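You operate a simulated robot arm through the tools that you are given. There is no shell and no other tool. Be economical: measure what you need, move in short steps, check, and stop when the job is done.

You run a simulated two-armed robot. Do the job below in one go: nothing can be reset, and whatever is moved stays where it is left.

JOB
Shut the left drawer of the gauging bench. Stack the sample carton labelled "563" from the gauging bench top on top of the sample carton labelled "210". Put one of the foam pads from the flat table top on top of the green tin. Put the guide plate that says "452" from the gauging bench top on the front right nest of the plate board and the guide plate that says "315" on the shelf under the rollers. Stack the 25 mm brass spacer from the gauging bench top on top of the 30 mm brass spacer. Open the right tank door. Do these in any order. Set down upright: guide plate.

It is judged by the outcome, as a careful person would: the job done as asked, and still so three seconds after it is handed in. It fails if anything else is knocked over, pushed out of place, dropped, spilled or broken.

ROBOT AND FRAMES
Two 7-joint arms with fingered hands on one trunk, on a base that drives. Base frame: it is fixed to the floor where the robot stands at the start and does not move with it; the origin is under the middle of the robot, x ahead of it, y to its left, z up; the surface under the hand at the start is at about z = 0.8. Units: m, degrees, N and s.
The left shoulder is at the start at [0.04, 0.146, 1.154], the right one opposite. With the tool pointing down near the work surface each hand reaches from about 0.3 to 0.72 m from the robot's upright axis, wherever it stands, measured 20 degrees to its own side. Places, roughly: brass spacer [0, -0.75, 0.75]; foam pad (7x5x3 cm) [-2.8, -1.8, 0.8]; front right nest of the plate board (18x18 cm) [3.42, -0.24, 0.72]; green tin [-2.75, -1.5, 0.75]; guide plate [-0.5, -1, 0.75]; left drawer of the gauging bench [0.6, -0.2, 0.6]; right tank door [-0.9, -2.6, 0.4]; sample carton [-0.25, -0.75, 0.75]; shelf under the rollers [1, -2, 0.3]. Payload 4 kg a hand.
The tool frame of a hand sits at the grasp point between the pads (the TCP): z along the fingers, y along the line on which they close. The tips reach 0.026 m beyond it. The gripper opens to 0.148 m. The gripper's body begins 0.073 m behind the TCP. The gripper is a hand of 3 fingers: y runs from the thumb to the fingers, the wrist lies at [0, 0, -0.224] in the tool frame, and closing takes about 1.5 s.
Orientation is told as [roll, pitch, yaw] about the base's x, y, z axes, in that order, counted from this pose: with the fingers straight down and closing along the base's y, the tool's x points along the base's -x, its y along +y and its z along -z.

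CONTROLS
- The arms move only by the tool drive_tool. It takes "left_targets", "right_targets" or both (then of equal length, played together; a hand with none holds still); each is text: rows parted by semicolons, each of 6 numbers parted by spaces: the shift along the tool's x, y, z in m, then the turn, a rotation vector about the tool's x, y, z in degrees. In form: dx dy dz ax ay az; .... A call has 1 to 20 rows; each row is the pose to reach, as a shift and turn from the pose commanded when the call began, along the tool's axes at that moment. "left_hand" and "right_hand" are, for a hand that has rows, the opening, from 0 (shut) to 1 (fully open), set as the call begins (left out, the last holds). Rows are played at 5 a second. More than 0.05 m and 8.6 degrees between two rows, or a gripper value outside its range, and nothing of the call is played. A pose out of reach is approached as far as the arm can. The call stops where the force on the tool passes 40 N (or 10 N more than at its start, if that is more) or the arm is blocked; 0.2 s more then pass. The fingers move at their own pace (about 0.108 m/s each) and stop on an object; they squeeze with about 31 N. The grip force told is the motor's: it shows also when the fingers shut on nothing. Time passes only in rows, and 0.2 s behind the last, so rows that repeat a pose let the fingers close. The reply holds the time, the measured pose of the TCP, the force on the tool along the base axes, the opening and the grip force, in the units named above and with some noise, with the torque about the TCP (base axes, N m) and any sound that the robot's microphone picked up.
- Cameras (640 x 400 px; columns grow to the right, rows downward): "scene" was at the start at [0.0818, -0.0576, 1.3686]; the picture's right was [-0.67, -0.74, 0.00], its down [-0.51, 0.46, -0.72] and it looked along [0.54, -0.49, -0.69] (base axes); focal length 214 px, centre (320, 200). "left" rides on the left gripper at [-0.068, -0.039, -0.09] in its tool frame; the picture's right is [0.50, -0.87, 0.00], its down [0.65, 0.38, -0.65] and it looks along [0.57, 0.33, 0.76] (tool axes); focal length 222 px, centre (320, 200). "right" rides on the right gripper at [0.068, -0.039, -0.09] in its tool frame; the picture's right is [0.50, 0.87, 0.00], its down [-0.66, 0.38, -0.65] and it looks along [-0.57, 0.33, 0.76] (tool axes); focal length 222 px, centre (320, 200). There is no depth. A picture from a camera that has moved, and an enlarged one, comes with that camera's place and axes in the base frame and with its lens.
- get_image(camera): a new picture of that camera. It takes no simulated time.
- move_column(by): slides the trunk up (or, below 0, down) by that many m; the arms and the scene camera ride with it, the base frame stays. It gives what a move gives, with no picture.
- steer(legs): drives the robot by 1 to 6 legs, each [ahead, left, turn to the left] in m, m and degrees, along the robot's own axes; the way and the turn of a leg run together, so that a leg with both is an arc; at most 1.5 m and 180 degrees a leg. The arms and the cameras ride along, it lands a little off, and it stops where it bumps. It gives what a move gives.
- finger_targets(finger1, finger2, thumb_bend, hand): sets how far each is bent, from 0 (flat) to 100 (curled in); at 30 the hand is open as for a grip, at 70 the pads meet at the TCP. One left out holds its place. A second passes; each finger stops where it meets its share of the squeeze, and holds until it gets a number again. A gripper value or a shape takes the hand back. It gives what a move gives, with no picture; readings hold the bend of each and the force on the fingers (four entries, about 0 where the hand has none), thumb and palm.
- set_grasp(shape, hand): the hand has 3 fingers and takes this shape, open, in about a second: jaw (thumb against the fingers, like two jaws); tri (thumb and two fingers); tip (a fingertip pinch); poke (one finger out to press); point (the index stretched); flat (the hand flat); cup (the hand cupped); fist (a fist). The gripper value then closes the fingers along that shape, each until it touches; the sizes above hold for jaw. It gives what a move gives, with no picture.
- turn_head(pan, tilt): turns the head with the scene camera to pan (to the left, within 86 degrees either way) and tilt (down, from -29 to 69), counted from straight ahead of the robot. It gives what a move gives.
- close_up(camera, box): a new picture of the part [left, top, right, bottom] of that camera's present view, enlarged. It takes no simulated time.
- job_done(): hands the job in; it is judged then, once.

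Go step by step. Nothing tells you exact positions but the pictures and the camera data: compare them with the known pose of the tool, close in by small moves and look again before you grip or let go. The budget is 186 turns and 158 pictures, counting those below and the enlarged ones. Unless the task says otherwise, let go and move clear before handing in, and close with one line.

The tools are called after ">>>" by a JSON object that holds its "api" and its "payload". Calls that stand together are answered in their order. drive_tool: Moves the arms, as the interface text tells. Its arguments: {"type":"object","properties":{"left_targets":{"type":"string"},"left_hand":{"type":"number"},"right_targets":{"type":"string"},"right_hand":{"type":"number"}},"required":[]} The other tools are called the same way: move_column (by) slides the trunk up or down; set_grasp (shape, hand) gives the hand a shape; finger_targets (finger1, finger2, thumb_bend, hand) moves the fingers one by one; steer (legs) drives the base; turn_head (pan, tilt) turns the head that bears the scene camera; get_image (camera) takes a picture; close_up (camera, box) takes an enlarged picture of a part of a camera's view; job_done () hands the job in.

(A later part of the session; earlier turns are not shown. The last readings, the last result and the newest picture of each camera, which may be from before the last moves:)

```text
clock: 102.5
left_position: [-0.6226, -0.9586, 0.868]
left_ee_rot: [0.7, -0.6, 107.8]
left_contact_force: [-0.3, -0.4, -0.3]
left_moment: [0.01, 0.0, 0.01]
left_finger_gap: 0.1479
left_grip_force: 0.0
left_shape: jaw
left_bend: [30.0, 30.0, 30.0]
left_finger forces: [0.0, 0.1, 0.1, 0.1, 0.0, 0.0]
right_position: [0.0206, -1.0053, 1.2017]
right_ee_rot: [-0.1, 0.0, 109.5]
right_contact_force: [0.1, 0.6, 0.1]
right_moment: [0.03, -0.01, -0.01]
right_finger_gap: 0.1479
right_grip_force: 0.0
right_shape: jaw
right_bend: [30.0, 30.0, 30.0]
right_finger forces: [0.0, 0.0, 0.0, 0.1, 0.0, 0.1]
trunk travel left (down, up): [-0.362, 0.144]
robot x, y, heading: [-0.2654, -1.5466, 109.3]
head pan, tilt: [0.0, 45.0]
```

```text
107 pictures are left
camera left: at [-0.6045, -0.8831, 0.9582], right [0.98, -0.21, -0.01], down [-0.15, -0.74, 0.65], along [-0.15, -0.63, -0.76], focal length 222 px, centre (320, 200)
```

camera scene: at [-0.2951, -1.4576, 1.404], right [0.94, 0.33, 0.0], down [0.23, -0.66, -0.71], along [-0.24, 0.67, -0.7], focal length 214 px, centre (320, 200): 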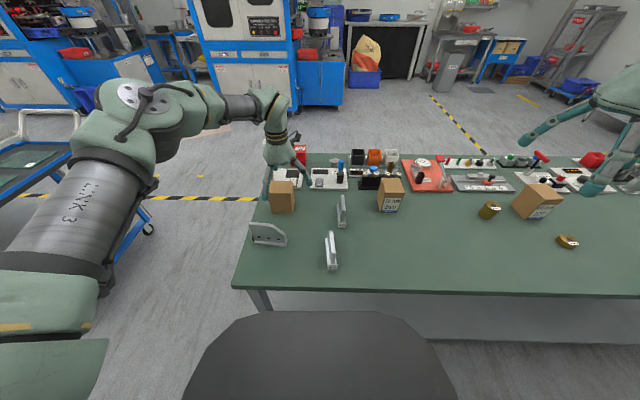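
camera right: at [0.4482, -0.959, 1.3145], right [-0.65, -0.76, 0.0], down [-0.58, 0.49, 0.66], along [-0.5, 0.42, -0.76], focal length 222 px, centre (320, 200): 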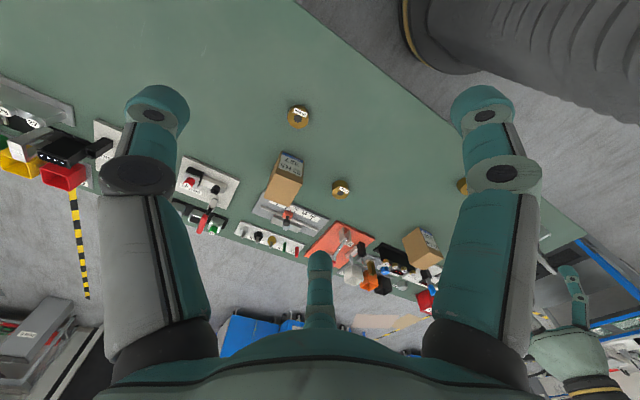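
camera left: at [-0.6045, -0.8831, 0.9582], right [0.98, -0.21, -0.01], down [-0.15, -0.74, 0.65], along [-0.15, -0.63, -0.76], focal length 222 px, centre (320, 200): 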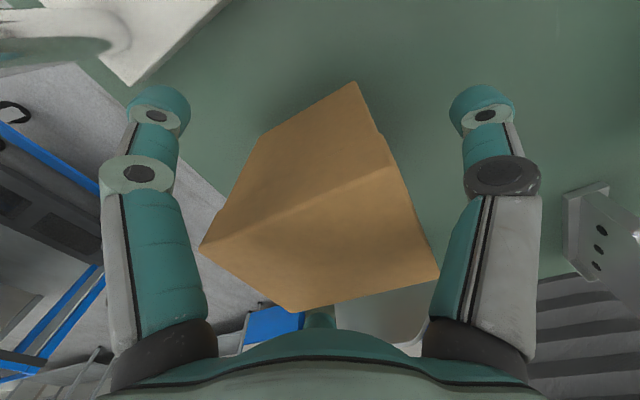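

The carton didn't move. The hand closes like a three-jaw chuck, so finger 1 on the far face is in fact a valid contact; I'll recenter slightly, regrip, and test with a small lift.

>>> {"api": "drive_tool", "payload": {"left_targets": "0.004 0.003 0.004 0 0 0;0.004 0.003 0.004 0 0 0;0.004 0.003 0.004 0 0 0;0.004 0.003 0.004 0 0 0;0.004 0.003 0.004 0 0 0;0.004 0.003 0.004 0 0 0;0.004 0.003 0.004 0 0 0;0.004 0.003 0.004 0 0 0", "left_hand": 0.3}}

>>> {"api": "drive_tool", "payload": {"left_targets": "0 0 -0.01 0 0 0;0 0 -0.025 0 0 0;0 0 -0.04 0 0 0"}}

>>> {"api": "get_image", "payload": {"camera": "left"}}

>>> {"api": "close_up", "payload": {"camera": "scene", "box": [240, 130, 360, 230]}}

```text
clock: 104.3
left_position: [-0.6238, -0.9632, 0.8643]
left_ee_rot: [0.6, -0.5, 107.7]
left_contact_force: [0.7, 0.3, 0.3]
left_moment: [0.0, -0.05, 0.03]
left_finger_gap: 0.0732
left_grip_force: 31.1
left_shape: jaw
left_bend: [38.0, 36.0, 70.0]
left_finger forces: [24.4, 25.2, 0.0, 0.1, 28.1, 0.0]
right_position: [0.0211, -1.0046, 1.2012]
right_ee_rot: [0.0, 0.1, 109.5]
right_contact_force: [0.7, 0.4, -0.5]
right_moment: [-0.04, -0.02, 0.03]
right_finger_gap: 0.1479
right_grip_force: 0.1
right_shape: jaw
right_bend: [30.0, 30.0, 30.0]
right_finger forces: [0.0, 0.0, 0.0, 0.0, 0.1, 0.1]
trunk travel left (down, up): [-0.362, 0.144]
robot x, y, heading: [-0.263, -1.546, 109.3]
head pan, tilt: [0.0, 45.0]
```

```text
clock: 105.1
left_position: [-0.6242, -0.9637, 0.9059]
left_ee_rot: [0.6, -0.6, 107.9]
left_contact_force: [0.5, 0.2, -3.8]
left_moment: [0.01, 0.0, -0.03]
left_finger_gap: 0.0734
left_grip_force: 30.7
left_shape: jaw
left_bend: [38.0, 36.0, 70.0]
left_finger forces: [24.6, 25.1, 0.1, 0.1, 28.0, 0.0]
right_position: [0.0226, -1.0046, 1.1996]
right_ee_rot: [0.0, 0.0, 109.5]
right_contact_force: [0.0, -0.9, 0.1]
right_moment: [-0.01, 0.03, -0.01]
right_finger_gap: 0.1482
right_grip_force: 0.2
right_shape: jaw
right_bend: [30.0, 30.0, 30.0]
right_finger forces: [0.1, 0.0, 0.0, 0.0, 0.0, 0.1]
trunk travel left (down, up): [-0.362, 0.144]
robot x, y, heading: [-0.2631, -1.5479, 109.4]
head pan, tilt: [0.0, 45.0]
```

```text
106 pictures are left
camera left: at [-0.6064, -0.8878, 0.9954], right [0.98, -0.21, -0.01], down [-0.15, -0.74, 0.65], along [-0.15, -0.63, -0.76], focal length 222 px, centre (320, 200)
```

left: 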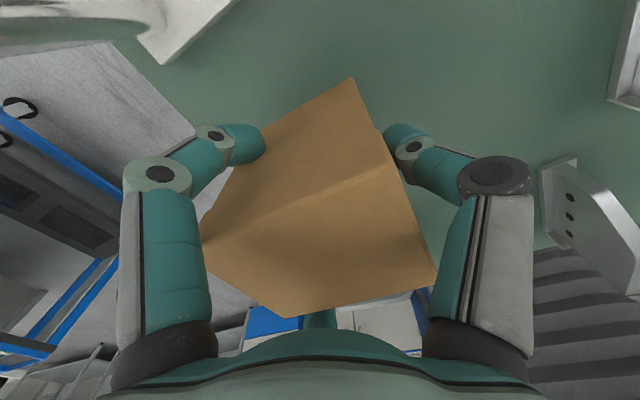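

```text
4.00 times, centred on (300, 180) of scene
camera zoom: at [-0.2979, -1.4503, 1.4033], right [0.94, 0.33, 0.0], down [0.24, -0.67, -0.71], along [-0.24, 0.67, -0.71], focal length 858 px, centre (400, 280)
```

zoom: 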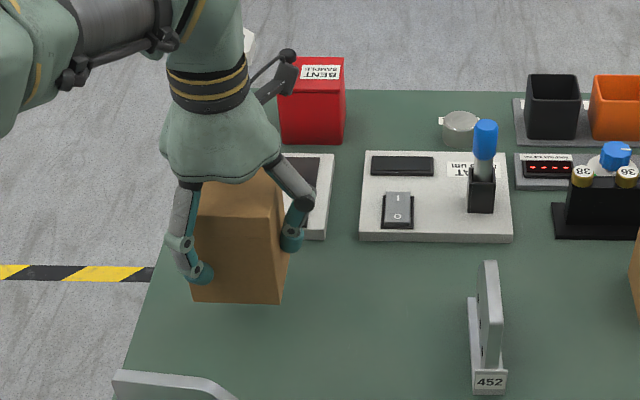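

Good symmetric grip. I lift using the trunk, then drive right by about 0.40 m to bring it over carton 210.

>>> {"api": "move_column", "payload": {"by": 0.14}}

>>> {"api": "steer", "payload": {"legs": [[0, -0.36, 0]]}}

>>> {"api": "get_image", "payload": {"camera": "left"}}

>>> {"api": "get_image", "payload": {"camera": "scene"}}

```text
clock: 106.8
left_position: [-0.6246, -0.9643, 1.0457]
left_ee_rot: [0.6, -0.4, 107.8]
left_contact_force: [0.5, 0.6, -4.4]
left_moment: [-0.02, 0.01, -0.01]
left_finger_gap: 0.073
left_grip_force: 30.8
left_shape: jaw
left_bend: [38.0, 36.0, 70.0]
left_finger forces: [24.7, 25.0, 0.1, 0.0, 28.0, 0.0]
right_position: [0.0221, -1.0044, 1.341]
right_ee_rot: [-0.1, 0.1, 109.5]
right_contact_force: [0.2, 0.3, 0.3]
right_moment: [-0.03, 0.01, -0.03]
right_finger_gap: 0.148
right_grip_force: 0.0
right_shape: jaw
right_bend: [30.0, 30.0, 30.0]
right_finger forces: [0.0, 0.0, 0.1, 0.0, 0.1, 0.1]
trunk travel left (down, up): [-0.502, 0.004]
robot x, y, heading: [-0.2677, -1.5501, 109.4]
head pan, tilt: [0.0, 45.0]
```

```text
clock: 109.1
left_position: [-0.2873, -0.8442, 1.0447]
left_ee_rot: [0.6, -0.6, 108.2]
left_contact_force: [-0.4, 1.0, -4.9]
left_moment: [0.02, 0.02, 0.01]
left_finger_gap: 0.0731
left_grip_force: 31.0
left_shape: jaw
left_bend: [38.0, 36.0, 70.0]
left_finger forces: [24.7, 25.3, 0.0, 0.0, 28.0, 0.1]
right_position: [0.3577, -0.8808, 1.3419]
right_ee_rot: [-0.1, 0.1, 109.9]
right_contact_force: [0.4, -0.4, 0.4]
right_moment: [0.01, -0.03, 0.01]
right_finger_gap: 0.148
right_grip_force: 0.0
right_shape: jaw
right_bend: [30.0, 30.0, 30.0]
right_finger forces: [0.1, 0.1, 0.0, 0.1, 0.0, 0.0]
trunk travel left (down, up): [-0.502, 0.004]
robot x, y, heading: [0.0786, -1.4246, 109.8]
head pan, tilt: [0.0, 45.0]
```

```text
104 pictures are left
camera left: at [-0.2716, -0.7684, 1.1351], right [0.98, -0.2, -0.01], down [-0.15, -0.74, 0.65], along [-0.14, -0.64, -0.76], focal length 222 px, centre (320, 200)
```

left: 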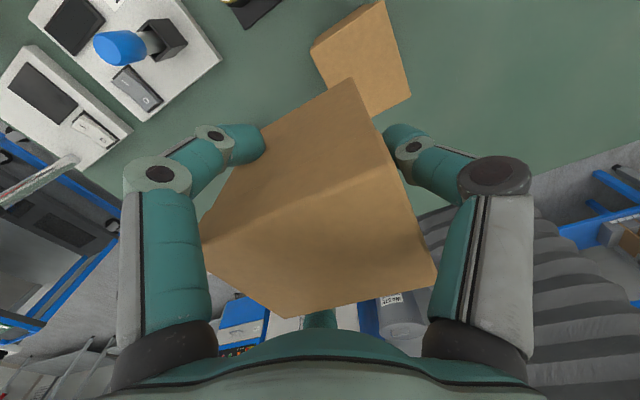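

```text
103 pictures are left
camera scene: at [0.0406, -1.329, 1.5436], right [0.94, 0.34, 0.0], down [0.24, -0.66, -0.71], along [-0.24, 0.66, -0.71], focal length 214 px, centre (320, 200)
```

scene: 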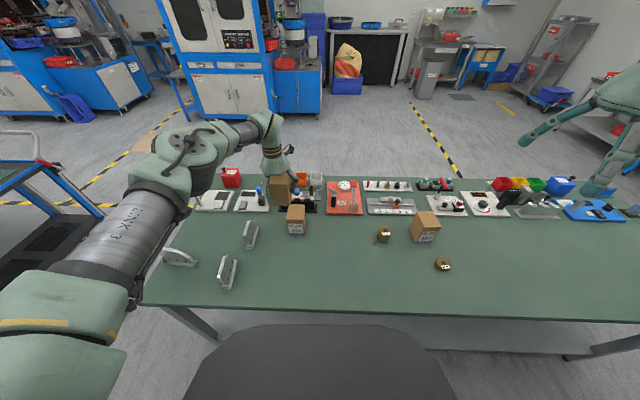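

I take close-ups to locate the top of carton 210.

>>> {"api": "close_up", "payload": {"camera": "left", "box": [280, 0, 440, 120]}}

>>> {"api": "close_up", "payload": {"camera": "scene", "box": [250, 150, 350, 250]}}

```text
3.33 times, centred on (360, 60) of left
camera zoom: at [-0.2716, -0.7684, 1.1351], right [0.98, -0.2, -0.01], down [-0.15, -0.74, 0.65], along [-0.14, -0.64, -0.76], focal length 740 px, centre (187, 667)
```

zoom: 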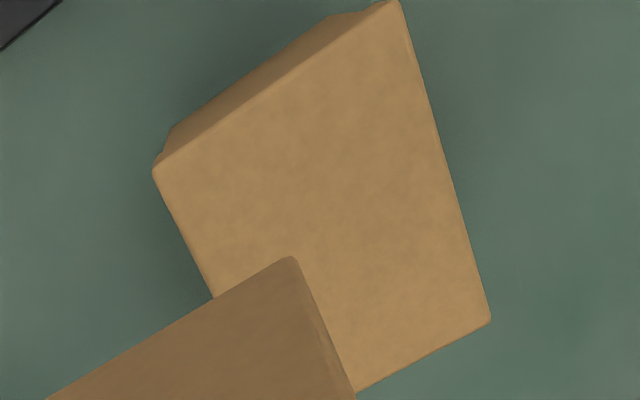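

```text
4.00 times, centred on (300, 200) of scene
camera zoom: at [0.0406, -1.329, 1.5436], right [0.94, 0.34, 0.0], down [0.24, -0.66, -0.71], along [-0.24, 0.66, -0.71], focal length 858 px, centre (400, 200)
```

zoom: 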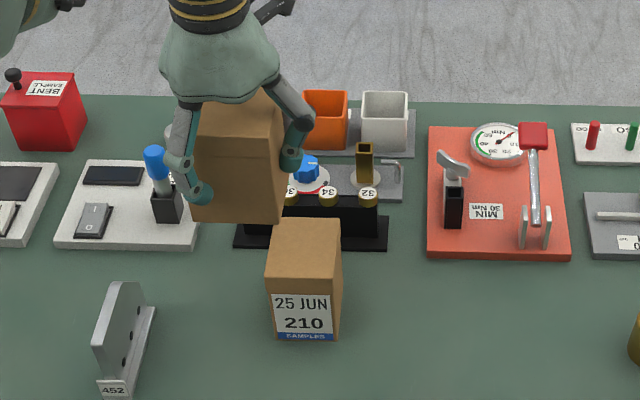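

Carton 210's top centre is (-0.243, -0.823); the held one is centred at about (-0.285, -0.847). I shift sideways, then lower with the trunk to just above.

>>> {"api": "drive_tool", "payload": {"left_targets": "-0.005 -0.024 0 0 0 0;-0.0097 -0.0474 0 0 0 0;-0.0097 -0.0474 0 0 0 0"}}

>>> {"api": "move_column", "payload": {"by": -0.065}}

>>> {"api": "get_image", "payload": {"camera": "left"}}

>>> {"api": "close_up", "payload": {"camera": "scene", "box": [250, 130, 350, 230]}}

```text
clock: 109.9
left_position: [-0.2426, -0.822, 1.0447]
left_ee_rot: [0.6, -0.6, 108.3]
left_contact_force: [-0.6, 0.7, -3.8]
left_moment: [-0.04, 0.0, 0.01]
left_finger_gap: 0.0731
left_grip_force: 31.0
left_shape: jaw
left_bend: [38.0, 36.0, 70.0]
left_finger forces: [24.7, 25.0, 0.1, 0.0, 28.0, 0.1]
left hand out of reach, approached as far as the arm can: row 2
right_position: [0.3591, -0.8807, 1.3404]
right_ee_rot: [0.1, 0.0, 109.9]
right_contact_force: [0.1, -0.1, 0.0]
right_moment: [-0.02, -0.01, -0.03]
right_finger_gap: 0.1477
right_grip_force: 0.1
right_shape: jaw
right_bend: [30.0, 30.0, 30.0]
right_finger forces: [0.1, 0.1, 0.0, 0.0, 0.0, 0.0]
trunk travel left (down, up): [-0.502, 0.004]
robot x, y, heading: [0.0778, -1.4232, 109.7]
head pan, tilt: [0.0, 45.0]
```

```text
clock: 110.9
left_position: [-0.2433, -0.821, 0.9804]
left_ee_rot: [0.7, -0.7, 108.2]
left_contact_force: [-0.4, 0.1, -3.8]
left_moment: [0.04, -0.01, 0.03]
left_finger_gap: 0.0728
left_grip_force: 31.4
left_shape: jaw
left_bend: [38.0, 36.0, 70.0]
left_finger forces: [24.5, 24.9, 0.0, 0.1, 27.9, 0.1]
right_position: [0.36, -0.8799, 1.2752]
right_ee_rot: [0.0, 0.0, 109.9]
right_contact_force: [-0.6, 0.1, 0.1]
right_moment: [-0.01, -0.01, -0.03]
right_finger_gap: 0.1477
right_grip_force: 0.1
right_shape: jaw
right_bend: [30.0, 30.0, 30.0]
right_finger forces: [0.0, 0.1, 0.1, 0.0, 0.0, 0.1]
trunk travel left (down, up): [-0.437, 0.069]
robot x, y, heading: [0.0787, -1.4228, 109.7]
head pan, tilt: [0.0, 45.0]
```

```text
100 pictures are left
camera left: at [-0.2258, -0.7453, 1.0707], right [0.98, -0.2, -0.01], down [-0.15, -0.75, 0.65], along [-0.14, -0.63, -0.76], focal length 222 px, centre (320, 200)
```

left: 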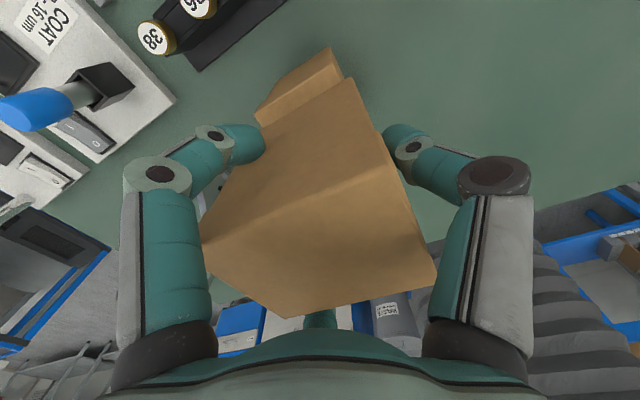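

```text
4.00 times, centred on (300, 180) of scene
camera zoom: at [0.0438, -1.3281, 1.479], right [0.94, 0.34, 0.0], down [0.24, -0.67, -0.71], along [-0.24, 0.66, -0.71], focal length 858 px, centre (400, 280)
```

zoom: 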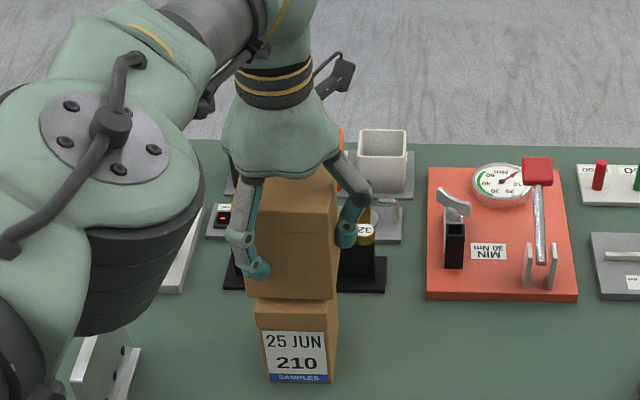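

Nearly centred; I nudge 5 mm right and lower onto 210 with the trunk.

>>> {"api": "drive_tool", "payload": {"left_targets": "0 -0.005 0 0 0 0;0 -0.005 0 0 0 0"}}

>>> {"api": "move_column", "payload": {"by": -0.012}}

>>> {"api": "move_column", "payload": {"by": -0.004}}

```text
clock: 111.5
left_position: [-0.2382, -0.8188, 0.981]
left_ee_rot: [0.6, -0.6, 108.2]
left_contact_force: [0.5, -0.9, -3.4]
left_moment: [0.04, -0.01, 0.01]
left_finger_gap: 0.0729
left_grip_force: 30.8
left_shape: jaw
left_bend: [38.0, 36.0, 70.0]
left_finger forces: [24.5, 25.0, 0.0, 0.0, 27.9, 0.0]
right_position: [0.3606, -0.8802, 1.2773]
right_ee_rot: [0.0, 0.0, 109.9]
right_contact_force: [0.0, -0.2, 1.1]
right_moment: [-0.03, 0.01, 0.01]
right_finger_gap: 0.1481
right_grip_force: 0.0
right_shape: jaw
right_bend: [30.0, 30.0, 30.0]
right_finger forces: [0.1, 0.0, 0.0, 0.1, 0.0, 0.0]
trunk travel left (down, up): [-0.437, 0.069]
robot x, y, heading: [0.0733, -1.4233, 109.7]
head pan, tilt: [0.0, 45.0]
```

```text
clock: 112.1
left_position: [-0.2366, -0.8204, 0.9717]
left_ee_rot: [0.6, -0.7, 108.1]
left_contact_force: [0.3, -0.2, -2.6]
left_moment: [-0.03, -0.05, 0.0]
left_finger_gap: 0.0729
left_grip_force: 31.1
left_shape: jaw
left_bend: [38.0, 36.0, 70.0]
left_finger forces: [25.2, 25.4, 0.1, 0.0, 28.5, 0.1]
right_position: [0.3604, -0.8808, 1.2638]
right_ee_rot: [0.1, 0.0, 109.9]
right_contact_force: [0.3, 0.2, -0.7]
right_moment: [-0.03, 0.03, 0.01]
right_finger_gap: 0.1482
right_grip_force: 0.1
right_shape: jaw
right_bend: [30.0, 30.0, 30.0]
right_finger forces: [0.0, 0.0, 0.0, 0.0, 0.0, 0.1]
trunk travel left (down, up): [-0.425, 0.081]
robot x, y, heading: [0.0769, -1.424, 109.8]
head pan, tilt: [0.0, 45.0]
```

```text
clock: 112.7
left_position: [-0.2365, -0.8195, 0.9696]
left_ee_rot: [0.5, -1.1, 108.2]
left_contact_force: [0.9, 0.6, 16.2]
left_moment: [-0.06, -0.07, 0.08]
left_finger_gap: 0.0728
left_grip_force: 31.1
left_shape: jaw
left_bend: [38.0, 36.0, 70.0]
left_finger forces: [26.2, 27.2, 0.0, 0.0, 30.4, 0.0]
right_position: [0.3611, -0.8814, 1.2601]
right_ee_rot: [0.0, -0.2, 109.8]
right_contact_force: [-0.3, 0.1, 0.4]
right_moment: [-0.03, 0.04, -0.01]
right_finger_gap: 0.1478
right_grip_force: 0.1
right_shape: jaw
right_bend: [30.0, 30.0, 30.0]
right_finger forces: [0.0, 0.1, 0.1, 0.1, 0.0, 0.1]
trunk travel left (down, up): [-0.421, 0.085]
robot x, y, heading: [0.0763, -1.4251, 110.0]
head pan, tilt: [0.0, 45.0]
```

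Contact felt. I relieve slightly, open, and check.

>>> {"api": "move_column", "payload": {"by": 0.002}}

>>> {"api": "drive_tool", "payload": {"left_targets": "0 0 0 0 0 0;0 0 0 0 0 0;0 0 0 0 0 0;0 0 0 0 0 0;0 0 0 0 0 0;0 0 0 0 0 0", "left_hand": 1}}

>>> {"api": "close_up", "payload": {"camera": "scene", "box": [250, 130, 350, 230]}}

>>> {"api": "get_image", "payload": {"camera": "left"}}

```text
clock: 113.2
left_position: [-0.2364, -0.8205, 0.9685]
left_ee_rot: [0.6, -0.8, 108.2]
left_contact_force: [-0.3, 3.9, 12.7]
left_moment: [0.11, -0.06, 0.08]
left_finger_gap: 0.0729
left_grip_force: 31.1
left_shape: jaw
left_bend: [37.0, 36.0, 70.0]
left_finger forces: [27.2, 26.0, 0.1, 0.0, 30.0, 0.0]
right_position: [0.3615, -0.8811, 1.263]
right_ee_rot: [0.0, -0.1, 110.0]
right_contact_force: [0.5, -0.2, -0.2]
right_moment: [0.03, -0.01, 0.02]
right_finger_gap: 0.1479
right_grip_force: 0.1
right_shape: jaw
right_bend: [30.0, 30.0, 30.0]
right_finger forces: [0.0, 0.0, 0.0, 0.1, 0.0, 0.0]
trunk travel left (down, up): [-0.423, 0.083]
robot x, y, heading: [0.079, -1.4215, 110.0]
head pan, tilt: [0.0, 45.0]
```

```text
clock: 114.6
left_position: [-0.2368, -0.821, 0.9686]
left_ee_rot: [0.6, -0.8, 108.2]
left_contact_force: [0.5, 0.0, -0.1]
left_moment: [0.02, 0.01, 0.0]
left_finger_gap: 0.1479
left_grip_force: 0.1
left_shape: jaw
left_bend: [30.0, 30.0, 30.0]
left_finger forces: [0.1, 0.0, 0.0, 0.1, 0.1, 0.0]
right_position: [0.3604, -0.8794, 1.2619]
right_ee_rot: [0.0, 0.0, 109.9]
right_contact_force: [0.0, -0.2, -0.1]
right_moment: [-0.01, 0.0, -0.01]
right_finger_gap: 0.1481
right_grip_force: 0.1
right_shape: jaw
right_bend: [30.0, 30.0, 30.0]
right_finger forces: [0.0, 0.1, 0.0, 0.1, 0.0, 0.1]
trunk travel left (down, up): [-0.423, 0.083]
robot x, y, heading: [0.0806, -1.4233, 109.8]
head pan, tilt: [0.0, 45.0]
```

```text
4.00 times, centred on (300, 180) of scene
camera zoom: at [0.0442, -1.3287, 1.4651], right [0.94, 0.34, 0.0], down [0.24, -0.67, -0.71], along [-0.24, 0.66, -0.71], focal length 858 px, centre (400, 280)
```

zoom: 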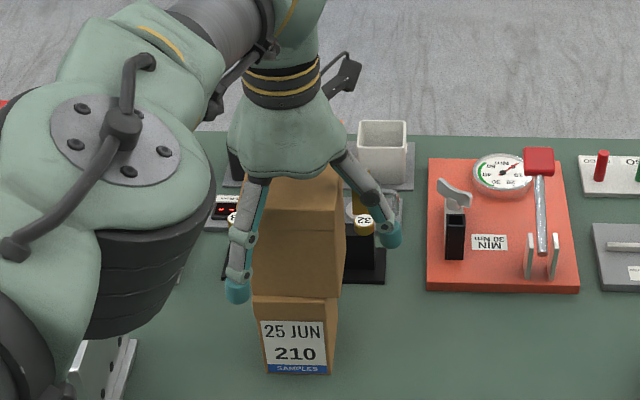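

```text
97 pictures are left
camera left: at [-0.2199, -0.7447, 1.0579], right [0.98, -0.2, -0.01], down [-0.15, -0.75, 0.65], along [-0.14, -0.63, -0.76], focal length 222 px, centre (320, 200)
```

left: 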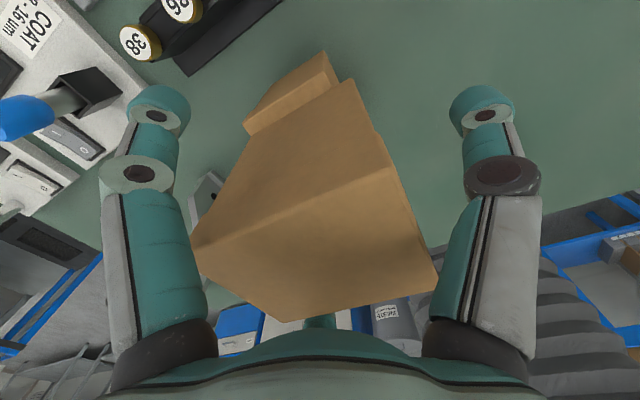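

The stack stands. I rise clear and back off, then look at the stack and the plates.

>>> {"api": "move_column", "payload": {"by": 0.08}}

>>> {"api": "drive_tool", "payload": {"left_targets": "0 0 -0.04 0 0 0;0.01 0 -0.08 0 0 0;0.05 0 -0.1 0 0 0;0.1 0 -0.1 0 0 0;0.15 0 -0.1 0 0 0;0.2 0 -0.1 0 0 0"}}

>>> {"api": "get_image", "payload": {"camera": "scene"}}

```text
clock: 115.8
left_position: [-0.2371, -0.8212, 1.0477]
left_ee_rot: [0.6, -0.7, 108.2]
left_contact_force: [-0.1, 0.0, 0.5]
left_moment: [0.01, 0.06, 0.0]
left_finger_gap: 0.1477
left_grip_force: 0.2
left_shape: jaw
left_bend: [30.0, 30.0, 30.0]
left_finger forces: [0.0, 0.0, 0.0, 0.1, 0.1, 0.0]
right_position: [0.3599, -0.8799, 1.3432]
right_ee_rot: [-0.1, 0.0, 109.8]
right_contact_force: [-0.2, -0.5, 1.0]
right_moment: [-0.01, -0.01, 0.03]
right_finger_gap: 0.1479
right_grip_force: 0.0
right_shape: jaw
right_bend: [30.0, 30.0, 30.0]
right_finger forces: [0.1, 0.1, 0.0, 0.0, 0.0, 0.1]
trunk travel left (down, up): [-0.503, 0.003]
robot x, y, heading: [0.0787, -1.4242, 109.8]
head pan, tilt: [0.0, 45.0]
```

```text
clock: 117.2
left_position: [-0.2194, -0.8189, 1.1431]
left_ee_rot: [0.5, -0.6, 108.2]
left_contact_force: [-0.2, -1.0, -0.6]
left_moment: [0.0, 0.0, -0.01]
left_finger_gap: 0.1481
left_grip_force: 0.1
left_shape: jaw
left_bend: [30.0, 30.0, 30.0]
left_finger forces: [0.0, 0.1, 0.0, 0.1, 0.0, 0.1]
left hand out of reach, approached as far as the arm can: row 2, 3, 4, 5, 6
right_position: [0.361, -0.8803, 1.3413]
right_ee_rot: [0.0, 0.0, 109.9]
right_contact_force: [0.3, 0.6, 1.2]
right_moment: [0.0, -0.03, 0.0]
right_finger_gap: 0.1482
right_grip_force: 0.0
right_shape: jaw
right_bend: [30.0, 30.0, 30.0]
right_finger forces: [0.1, 0.1, 0.1, 0.0, 0.1, 0.1]
trunk travel left (down, up): [-0.503, 0.003]
robot x, y, heading: [0.0782, -1.4204, 109.6]
head pan, tilt: [0.0, 45.0]
```

```text
96 pictures are left
camera scene: at [0.044, -1.3284, 1.5446], right [0.94, 0.34, 0.0], down [0.24, -0.67, -0.71], along [-0.24, 0.66, -0.71], focal length 214 px, centre (320, 200)
```

scene: 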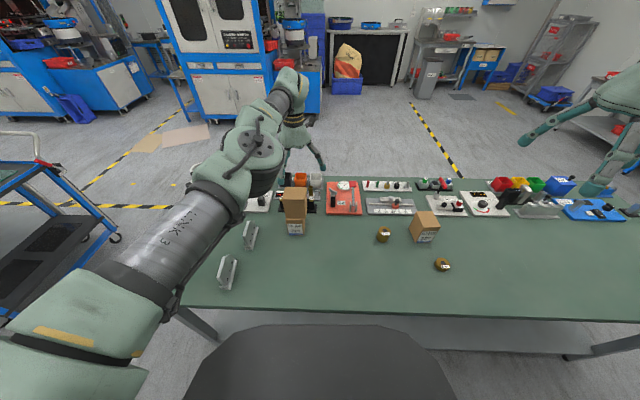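

Both stacks are done. Next is plate 315 with the right hand: drive left so it lies ahead of the right arm.

>>> {"api": "steer", "payload": {"legs": [[-0.04, 0.447, 0]]}}

>>> {"api": "move_column", "payload": {"by": -0.1}}

>>> {"api": "get_image", "payload": {"camera": "scene"}}

>>> {"api": "close_up", "payload": {"camera": "scene", "box": [280, 160, 380, 280]}}

```text
clock: 119.9
left_position: [-0.6267, -1.009, 1.1423]
left_ee_rot: [0.7, -0.5, 108.6]
left_contact_force: [-0.5, 0.1, -0.1]
left_moment: [-0.04, 0.0, -0.02]
left_finger_gap: 0.1478
left_grip_force: 0.0
left_shape: jaw
left_bend: [30.0, 30.0, 30.0]
left_finger forces: [0.0, 0.0, 0.0, 0.0, 0.1, 0.1]
right_position: [-0.0478, -1.0676, 1.3407]
right_ee_rot: [0.1, 0.0, 110.2]
right_contact_force: [0.6, -0.1, 0.0]
right_moment: [0.0, -0.01, 0.0]
right_finger_gap: 0.148
right_grip_force: 0.1
right_shape: jaw
right_bend: [30.0, 30.0, 30.0]
right_finger forces: [0.1, 0.0, 0.0, 0.1, 0.1, 0.0]
trunk travel left (down, up): [-0.503, 0.003]
robot x, y, heading: [-0.3281, -1.6131, 110.3]
head pan, tilt: [0.0, 45.0]
```

```text
clock: 121.2
left_position: [-0.6276, -1.0111, 1.0434]
left_ee_rot: [0.6, -0.6, 108.6]
left_contact_force: [-0.3, -0.1, 0.4]
left_moment: [0.01, 0.02, 0.03]
left_finger_gap: 0.1479
left_grip_force: 0.0
left_shape: jaw
left_bend: [30.0, 30.0, 30.0]
left_finger forces: [0.1, 0.1, 0.0, 0.0, 0.1, 0.1]
right_position: [-0.0495, -1.0691, 1.2416]
right_ee_rot: [0.0, 0.1, 110.3]
right_contact_force: [0.1, 0.5, 0.4]
right_moment: [-0.02, -0.01, -0.01]
right_finger_gap: 0.148
right_grip_force: 0.1
right_shape: jaw
right_bend: [30.0, 30.0, 30.0]
right_finger forces: [0.1, 0.0, 0.0, 0.0, 0.0, 0.0]
trunk travel left (down, up): [-0.403, 0.103]
robot x, y, heading: [-0.3274, -1.6135, 110.4]
head pan, tilt: [0.0, 45.0]
```

```text
95 pictures are left
camera scene: at [-0.3626, -1.5198, 1.4446], right [0.94, 0.35, 0.0], down [0.25, -0.66, -0.71], along [-0.25, 0.66, -0.71], focal length 214 px, centre (320, 200)
```

scene: 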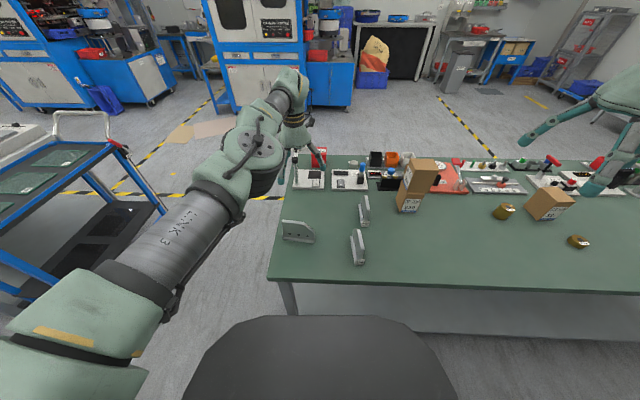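

```text
3.33 times, centred on (330, 220) of scene
camera zoom: at [-0.3626, -1.5198, 1.4446], right [0.94, 0.35, 0.0], down [0.25, -0.66, -0.71], along [-0.25, 0.66, -0.71], focal length 715 px, centre (287, 133)
```

zoom: 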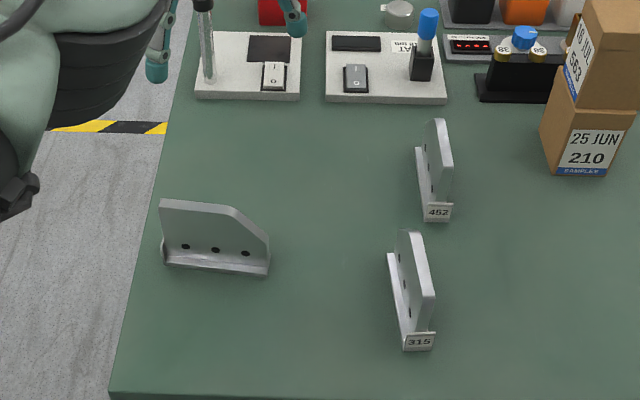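

The stack shows "563" on 210 correctly. Plate 315 is centred near (-0.382, -1.10), aligned with my heading; I move the right hand above it.

>>> {"api": "drive_tool", "payload": {"right_targets": "-0.012 0.045 0 0 0 0;-0.024 0.09 0 0 0 0;-0.036 0.135 0 0 0 0;-0.048 0.18 0 0 0 0;-0.06 0.225 0.03 0 0 0;-0.072 0.27 0.06 0 0 0;-0.084 0.31 0.09 0 0 0;-0.086 0.322 0.13 0 0 0;-0.086 0.322 0.17 0 0 0;-0.086 0.322 0.21 0 0 0;-0.086 0.322 0.25 0 0 0", "right_hand": 1}}

>>> {"api": "get_image", "payload": {"camera": "right"}}

>>> {"api": "close_up", "payload": {"camera": "scene", "box": [280, 160, 440, 280]}}

```text
refused: row 5 steps farther than a row can; nothing moved
```

```text
93 pictures are left
camera right: at [0.0096, -1.1184, 1.3319], right [-0.64, -0.77, 0.0], down [-0.58, 0.48, 0.65], along [-0.5, 0.42, -0.76], focal length 222 px, centre (320, 200)
```

right: 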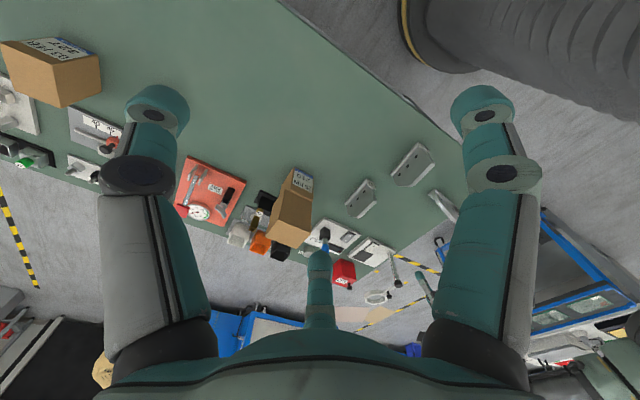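

```text
3.33 times, centred on (360, 220) of scene
camera zoom: at [-0.3626, -1.5198, 1.4446], right [0.94, 0.35, 0.0], down [0.25, -0.66, -0.71], along [-0.25, 0.66, -0.71], focal length 715 px, centre (187, 133)
```

zoom: 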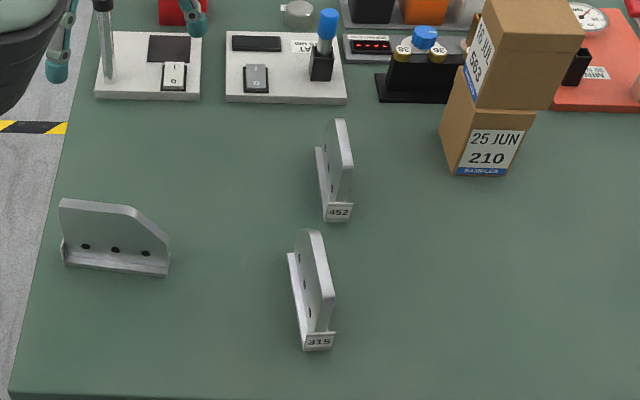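

Steps were too large; I resend with smaller ones.

>>> {"api": "drive_tool", "payload": {"right_targets": "-0.012 0.045 0 0 0 0;-0.024 0.09 0 0 0 0;-0.036 0.135 0 0 0 0;-0.048 0.18 0 0 0 0;-0.058 0.215 0.02 0 0 0;-0.068 0.25 0.04 0 0 0;-0.078 0.285 0.06 0 0 0;-0.086 0.322 0.08 0 0 0;-0.086 0.322 0.12 0 0 0;-0.086 0.322 0.16 0 0 0;-0.086 0.322 0.2 0 0 0;-0.086 0.322 0.245 0 0 0", "right_hand": 1}}

>>> {"api": "get_image", "payload": {"camera": "right"}}

>>> {"api": "close_up", "payload": {"camera": "scene", "box": [280, 160, 440, 280]}}

```text
clock: 123.8
left_position: [-0.63, -1.0108, 1.0433]
left_ee_rot: [0.6, -0.6, 108.5]
left_contact_force: [0.0, 0.5, -0.6]
left_moment: [0.04, 0.03, 0.03]
left_finger_gap: 0.1478
left_grip_force: 0.1
left_shape: jaw
left_bend: [30.0, 30.0, 30.0]
left_finger forces: [0.0, 0.1, 0.0, 0.0, 0.0, 0.1]
right_position: [-0.3288, -1.1103, 1.0162]
right_ee_rot: [0.2, 0.0, 110.2]
right_contact_force: [0.5, -0.3, 0.2]
right_moment: [0.01, 0.0, -0.02]
right_finger_gap: 0.1481
right_grip_force: 0.1
right_shape: jaw
right_bend: [30.0, 30.0, 30.0]
right_finger forces: [0.1, 0.0, 0.0, 0.1, 0.0, 0.1]
right hand out of reach, approached as far as the arm can: row 8, 9, 10, 11, 12
trunk travel left (down, up): [-0.403, 0.103]
robot x, y, heading: [-0.3279, -1.6131, 110.4]
head pan, tilt: [0.0, 45.0]
```

```text
91 pictures are left
camera right: at [-0.2698, -1.1601, 1.1068], right [-0.64, -0.77, 0.0], down [-0.58, 0.48, 0.66], along [-0.51, 0.42, -0.75], focal length 222 px, centre (320, 200)
```

right: 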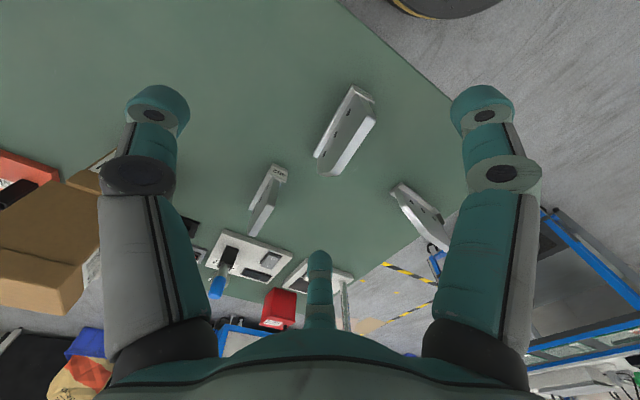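

```text
3.33 times, centred on (360, 220) of scene
camera zoom: at [-0.3621, -1.5205, 1.4448], right [0.94, 0.35, 0.0], down [0.25, -0.66, -0.71], along [-0.25, 0.66, -0.71], focal length 715 px, centre (187, 133)
```

zoom: 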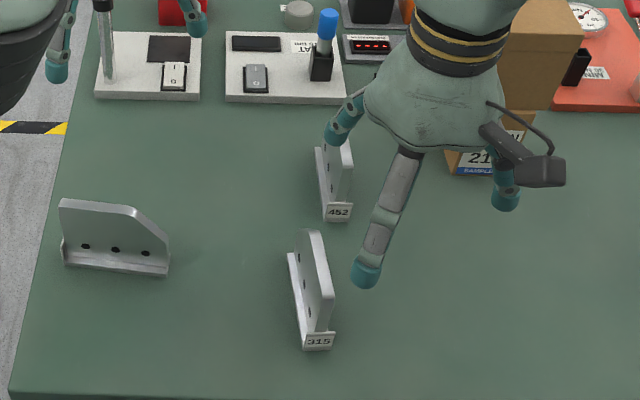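

The right arm is limited toward its left; I shift the base 6 cm left, then fine-position.

>>> {"api": "steer", "payload": {"legs": [[0.03, 0.07, 0]]}}

>>> {"api": "get_image", "payload": {"camera": "right"}}

```text
clock: 124.8
left_position: [-0.7021, -1.0077, 1.0437]
left_ee_rot: [0.6, -0.6, 108.5]
left_contact_force: [0.2, 0.2, 0.5]
left_moment: [-0.02, 0.04, 0.01]
left_finger_gap: 0.1478
left_grip_force: 0.0
left_shape: jaw
left_bend: [30.0, 30.0, 30.0]
left_finger forces: [0.0, 0.1, 0.0, 0.1, 0.0, 0.0]
right_position: [-0.4026, -1.1069, 1.0174]
right_ee_rot: [0.3, -0.1, 110.2]
right_contact_force: [-0.5, 0.3, 0.1]
right_moment: [0.0, 0.04, -0.03]
right_finger_gap: 0.1481
right_grip_force: 0.1
right_shape: jaw
right_bend: [30.0, 30.0, 30.0]
right_finger forces: [0.1, 0.0, 0.0, 0.1, 0.1, 0.1]
trunk travel left (down, up): [-0.403, 0.103]
robot x, y, heading: [-0.4083, -1.6082, 110.1]
head pan, tilt: [0.0, 45.0]
```

```text
89 pictures are left
camera right: at [-0.3431, -1.1556, 1.1068], right [-0.64, -0.77, 0.0], down [-0.58, 0.48, 0.66], along [-0.51, 0.42, -0.75], focal length 222 px, centre (320, 200)
```

right: 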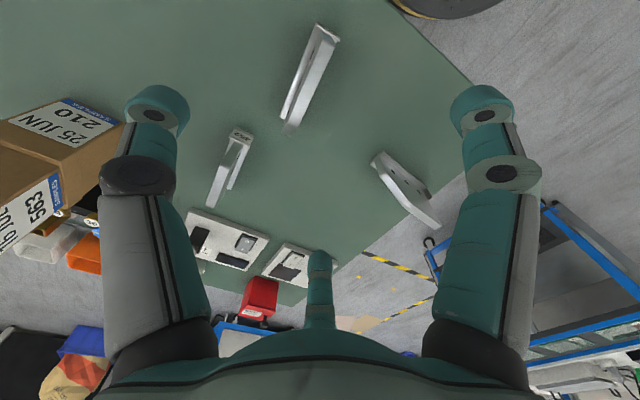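

I shift 2.4 cm right and come down to just above the plate top for a check.

>>> {"api": "drive_tool", "payload": {"right_targets": "-0.002 -0.0237 0 0 0 0;-0.002 -0.0237 0.035 0 0 0;-0.002 -0.0237 0.067 0 0 0"}}

>>> {"api": "get_image", "payload": {"camera": "right"}}

>>> {"api": "close_up", "payload": {"camera": "scene", "box": [300, 160, 440, 280]}}

```text
clock: 125.7
left_position: [-0.7051, -1.0067, 1.043]
left_ee_rot: [0.5, -0.5, 108.5]
left_contact_force: [-0.3, 0.6, -0.8]
left_moment: [0.03, 0.04, 0.0]
left_finger_gap: 0.1481
left_grip_force: 0.0
left_shape: jaw
left_bend: [30.0, 30.0, 30.0]
left_finger forces: [0.1, 0.0, 0.0, 0.1, 0.0, 0.1]
right_position: [-0.3737, -1.0993, 0.9576]
right_ee_rot: [0.2, -0.1, 110.2]
right_contact_force: [-0.7, -1.0, -1.0]
right_moment: [0.0, -0.03, 0.0]
right_finger_gap: 0.1479
right_grip_force: 0.1
right_shape: jaw
right_bend: [30.0, 30.0, 30.0]
right_finger forces: [0.0, 0.0, 0.1, 0.1, 0.0, 0.0]
right hand out of reach, approached as far as the arm can: row 3
trunk travel left (down, up): [-0.403, 0.103]
robot x, y, heading: [-0.4, -1.611, 110.2]
head pan, tilt: [0.0, 45.0]
```

```text
88 pictures are left
camera right: at [-0.3143, -1.1488, 1.0469], right [-0.64, -0.77, 0.0], down [-0.58, 0.48, 0.66], along [-0.51, 0.42, -0.75], focal length 222 px, centre (320, 200)
```

right: 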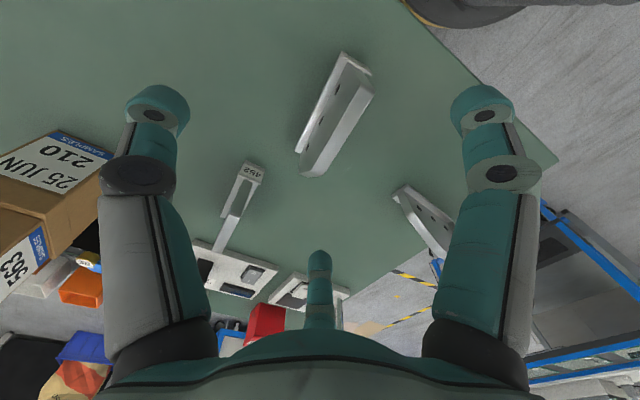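

```text
3.33 times, centred on (370, 220) of scene
camera zoom: at [-0.4411, -1.515, 1.4447], right [0.94, 0.35, 0.0], down [0.25, -0.66, -0.71], along [-0.24, 0.66, -0.71], focal length 715 px, centre (153, 133)
```

zoom: 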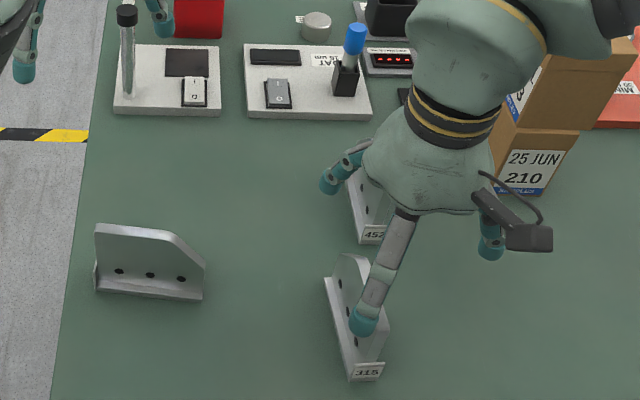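

The plate is about 8 mm left of the hand centre. I correct and try to descend with the arm.

>>> {"api": "drive_tool", "payload": {"right_targets": "0 0.008 0 0 0 0;0 0.008 0.03 0 0 0;0 0.008 0.06 0 0 0;0 0.008 0.085 0 0 0;0 0.008 0.1 0 0 0"}}

>>> {"api": "get_image", "payload": {"camera": "right"}}

>>> {"api": "close_up", "payload": {"camera": "scene", "box": [300, 160, 440, 280]}}

```text
clock: 126.8
left_position: [-0.7054, -1.0074, 1.0426]
left_ee_rot: [0.7, -0.5, 108.5]
left_contact_force: [-0.7, -0.6, -0.1]
left_moment: [-0.03, 0.0, 0.02]
left_finger_gap: 0.148
left_grip_force: 0.1
left_shape: jaw
left_bend: [30.0, 30.0, 30.0]
left_finger forces: [0.0, 0.0, 0.0, 0.0, 0.0, 0.1]
right_position: [-0.3341, -1.1102, 0.9095]
right_ee_rot: [0.2, -0.1, 110.3]
right_contact_force: [0.2, 0.2, -0.7]
right_moment: [-0.01, -0.01, 0.0]
right_finger_gap: 0.1478
right_grip_force: 0.0
right_shape: jaw
right_bend: [30.0, 30.0, 30.0]
right_finger forces: [0.0, 0.0, 0.1, 0.0, 0.0, 0.0]
right hand out of reach, approached as far as the arm can: row 1, 2, 3, 4, 5
trunk travel left (down, up): [-0.403, 0.103]
robot x, y, heading: [-0.4048, -1.6085, 110.4]
head pan, tilt: [0.0, 45.0]
```

```text
86 pictures are left
camera right: at [-0.2738, -1.16, 0.9995], right [-0.64, -0.77, 0.0], down [-0.58, 0.48, 0.66], along [-0.51, 0.42, -0.75], focal length 222 px, centre (320, 200)
```

right: 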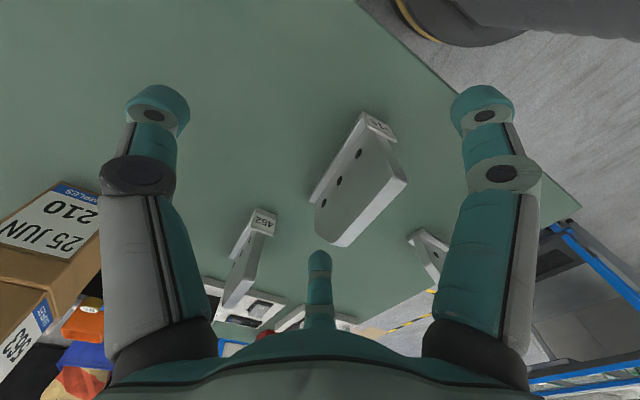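

```text
3.33 times, centred on (370, 220) of scene
camera zoom: at [-0.4393, -1.5156, 1.4448], right [0.94, 0.35, 0.0], down [0.25, -0.66, -0.71], along [-0.25, 0.66, -0.71], focal length 715 px, centre (153, 133)
```

zoom: 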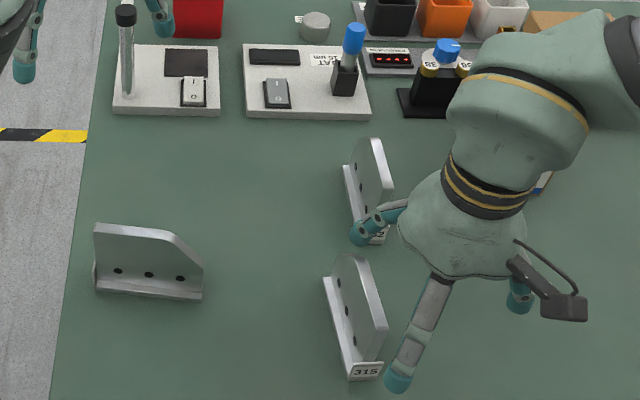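

The right arm cannot get low that far to its left. I raise it, shift the base 10 cm left, and retry.

>>> {"api": "drive_tool", "payload": {"right_targets": "0 0 -0.04 0 0 0;0 0 -0.08 0 0 0"}}

>>> {"api": "steer", "payload": {"legs": [[0, 0.11, 0]]}}

>>> {"api": "get_image", "payload": {"camera": "right"}}

```text
clock: 127.5
left_position: [-0.7039, -1.0073, 1.0438]
left_ee_rot: [0.5, -0.5, 108.4]
left_contact_force: [0.2, 0.0, 0.6]
left_moment: [0.01, -0.01, -0.01]
left_finger_gap: 0.1479
left_grip_force: 0.1
left_shape: jaw
left_bend: [30.0, 30.0, 30.0]
left_finger forces: [0.0, 0.1, 0.0, 0.1, 0.1, 0.0]
right_position: [-0.337, -1.1114, 0.9896]
right_ee_rot: [0.2, 0.0, 110.2]
right_contact_force: [0.4, -0.2, -0.4]
right_moment: [0.03, 0.0, -0.02]
right_finger_gap: 0.148
right_grip_force: 0.0
right_shape: jaw
right_bend: [30.0, 30.0, 30.0]
right_finger forces: [0.0, 0.1, 0.0, 0.1, 0.0, 0.1]
trunk travel left (down, up): [-0.403, 0.103]
robot x, y, heading: [-0.4048, -1.606, 110.2]
head pan, tilt: [0.0, 45.0]
```

```text
clock: 128.7
left_position: [-0.8076, -1.0455, 1.0426]
left_ee_rot: [0.6, -0.5, 108.3]
left_contact_force: [0.2, -0.3, -0.2]
left_moment: [0.01, 0.01, -0.03]
left_finger_gap: 0.1479
left_grip_force: 0.1
left_shape: jaw
left_bend: [30.0, 30.0, 30.0]
left_finger forces: [0.0, 0.1, 0.0, 0.0, 0.0, 0.0]
right_position: [-0.4403, -1.1487, 0.9901]
right_ee_rot: [0.2, 0.1, 110.2]
right_contact_force: [0.6, 0.0, 0.1]
right_moment: [-0.01, 0.02, 0.0]
right_finger_gap: 0.1477
right_grip_force: 0.0
right_shape: jaw
right_bend: [30.0, 30.0, 30.0]
right_finger forces: [0.1, 0.1, 0.0, 0.0, 0.0, 0.0]
trunk travel left (down, up): [-0.403, 0.103]
robot x, y, heading: [-0.5144, -1.6491, 110.2]
head pan, tilt: [0.0, 45.0]
```

```text
84 pictures are left
camera right: at [-0.3811, -1.1985, 1.0795], right [-0.64, -0.77, 0.0], down [-0.58, 0.49, 0.66], along [-0.5, 0.42, -0.75], focal length 222 px, centre (320, 200)
```

right: 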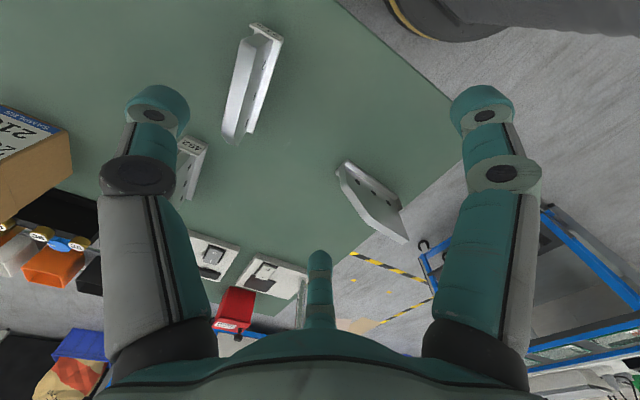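

I move right 7 cm and forward 3 cm and descend to just above the plate top.

>>> {"api": "drive_tool", "payload": {"right_targets": "-0.014 -0.037 0 0 0 0;-0.028 -0.0734 0 0 0 0;-0.028 -0.0734 0.03 0 0 0;-0.028 -0.0734 0.05 0 0 0"}}

>>> {"api": "get_image", "payload": {"camera": "right"}}

```text
clock: 129.7
left_position: [-0.8091, -1.045, 1.0431]
left_ee_rot: [0.6, -0.5, 108.3]
left_contact_force: [0.6, -0.7, -0.8]
left_moment: [-0.01, 0.03, 0.02]
left_finger_gap: 0.1481
left_grip_force: 0.0
left_shape: jaw
left_bend: [30.0, 30.0, 30.0]
left_finger forces: [0.1, 0.1, 0.0, 0.0, 0.0, 0.0]
right_position: [-0.3822, -1.0966, 0.9417]
right_ee_rot: [0.1, 0.0, 110.0]
right_contact_force: [-0.1, 0.3, 0.3]
right_moment: [-0.01, -0.01, -0.02]
right_finger_gap: 0.148
right_grip_force: 0.1
right_shape: jaw
right_bend: [30.0, 30.0, 30.0]
right_finger forces: [0.0, 0.0, 0.1, 0.1, 0.1, 0.0]
trunk travel left (down, up): [-0.403, 0.103]
robot x, y, heading: [-0.509, -1.6485, 110.0]
head pan, tilt: [0.0, 45.0]
```

```text
83 pictures are left
camera right: at [-0.3234, -1.1468, 1.0305], right [-0.64, -0.77, 0.0], down [-0.58, 0.49, 0.66], along [-0.5, 0.42, -0.76], focal length 222 px, centre (320, 200)
```

right: 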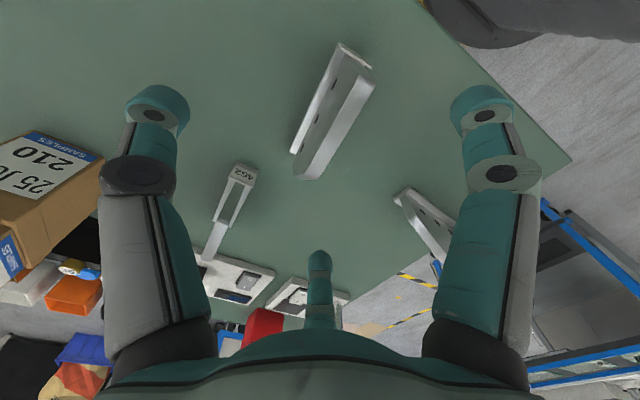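

Hand is centred over the plate within 3 mm; I descend to grip height.

>>> {"api": "drive_tool", "payload": {"right_targets": "0 0.002 0.03 0 0 0;0 0.002 0.06 0 0 0;0 0.002 0.085 0 0 0"}}

>>> {"api": "get_image", "payload": {"camera": "right"}}

>>> {"api": "close_up", "payload": {"camera": "scene", "box": [320, 160, 460, 280]}}

```text
clock: 130.5
left_position: [-0.8082, -1.0467, 1.0433]
left_ee_rot: [0.5, -0.5, 108.3]
left_contact_force: [-0.2, -0.2, 0.4]
left_moment: [0.0, 0.01, 0.02]
left_finger_gap: 0.1479
left_grip_force: 0.1
left_shape: jaw
left_bend: [30.0, 30.0, 30.0]
left_finger forces: [0.1, 0.0, 0.1, 0.0, 0.0, 0.0]
right_position: [-0.372, -1.1064, 0.874]
right_ee_rot: [0.2, -0.1, 110.0]
right_contact_force: [-0.8, -0.1, 0.1]
right_moment: [0.03, -0.01, 0.03]
right_finger_gap: 0.1479
right_grip_force: 0.0
right_shape: jaw
right_bend: [30.0, 30.0, 30.0]
right_finger forces: [0.1, 0.0, 0.0, 0.0, 0.0, 0.1]
right hand out of reach, approached as far as the arm can: row 2, 3
trunk travel left (down, up): [-0.403, 0.103]
robot x, y, heading: [-0.5099, -1.6479, 110.3]
head pan, tilt: [0.0, 45.0]
```

```text
82 pictures are left
camera right: at [-0.3131, -1.1567, 0.9645], right [-0.64, -0.77, 0.0], down [-0.58, 0.49, 0.66], along [-0.5, 0.42, -0.75], focal length 222 px, centre (320, 200)
```

right: 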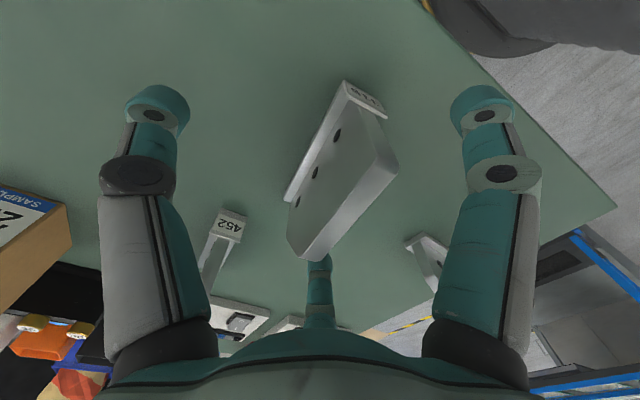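

```text
3.33 times, centred on (390, 220) of scene
camera zoom: at [-0.5444, -1.5556, 1.4449], right [0.94, 0.34, 0.0], down [0.24, -0.66, -0.71], along [-0.24, 0.66, -0.71], focal length 715 px, centre (87, 133)
```

zoom: 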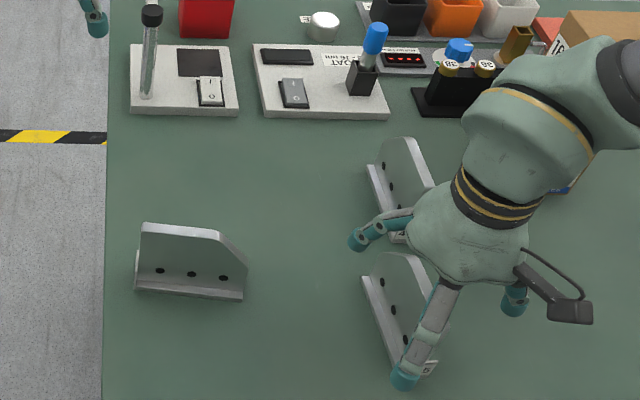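

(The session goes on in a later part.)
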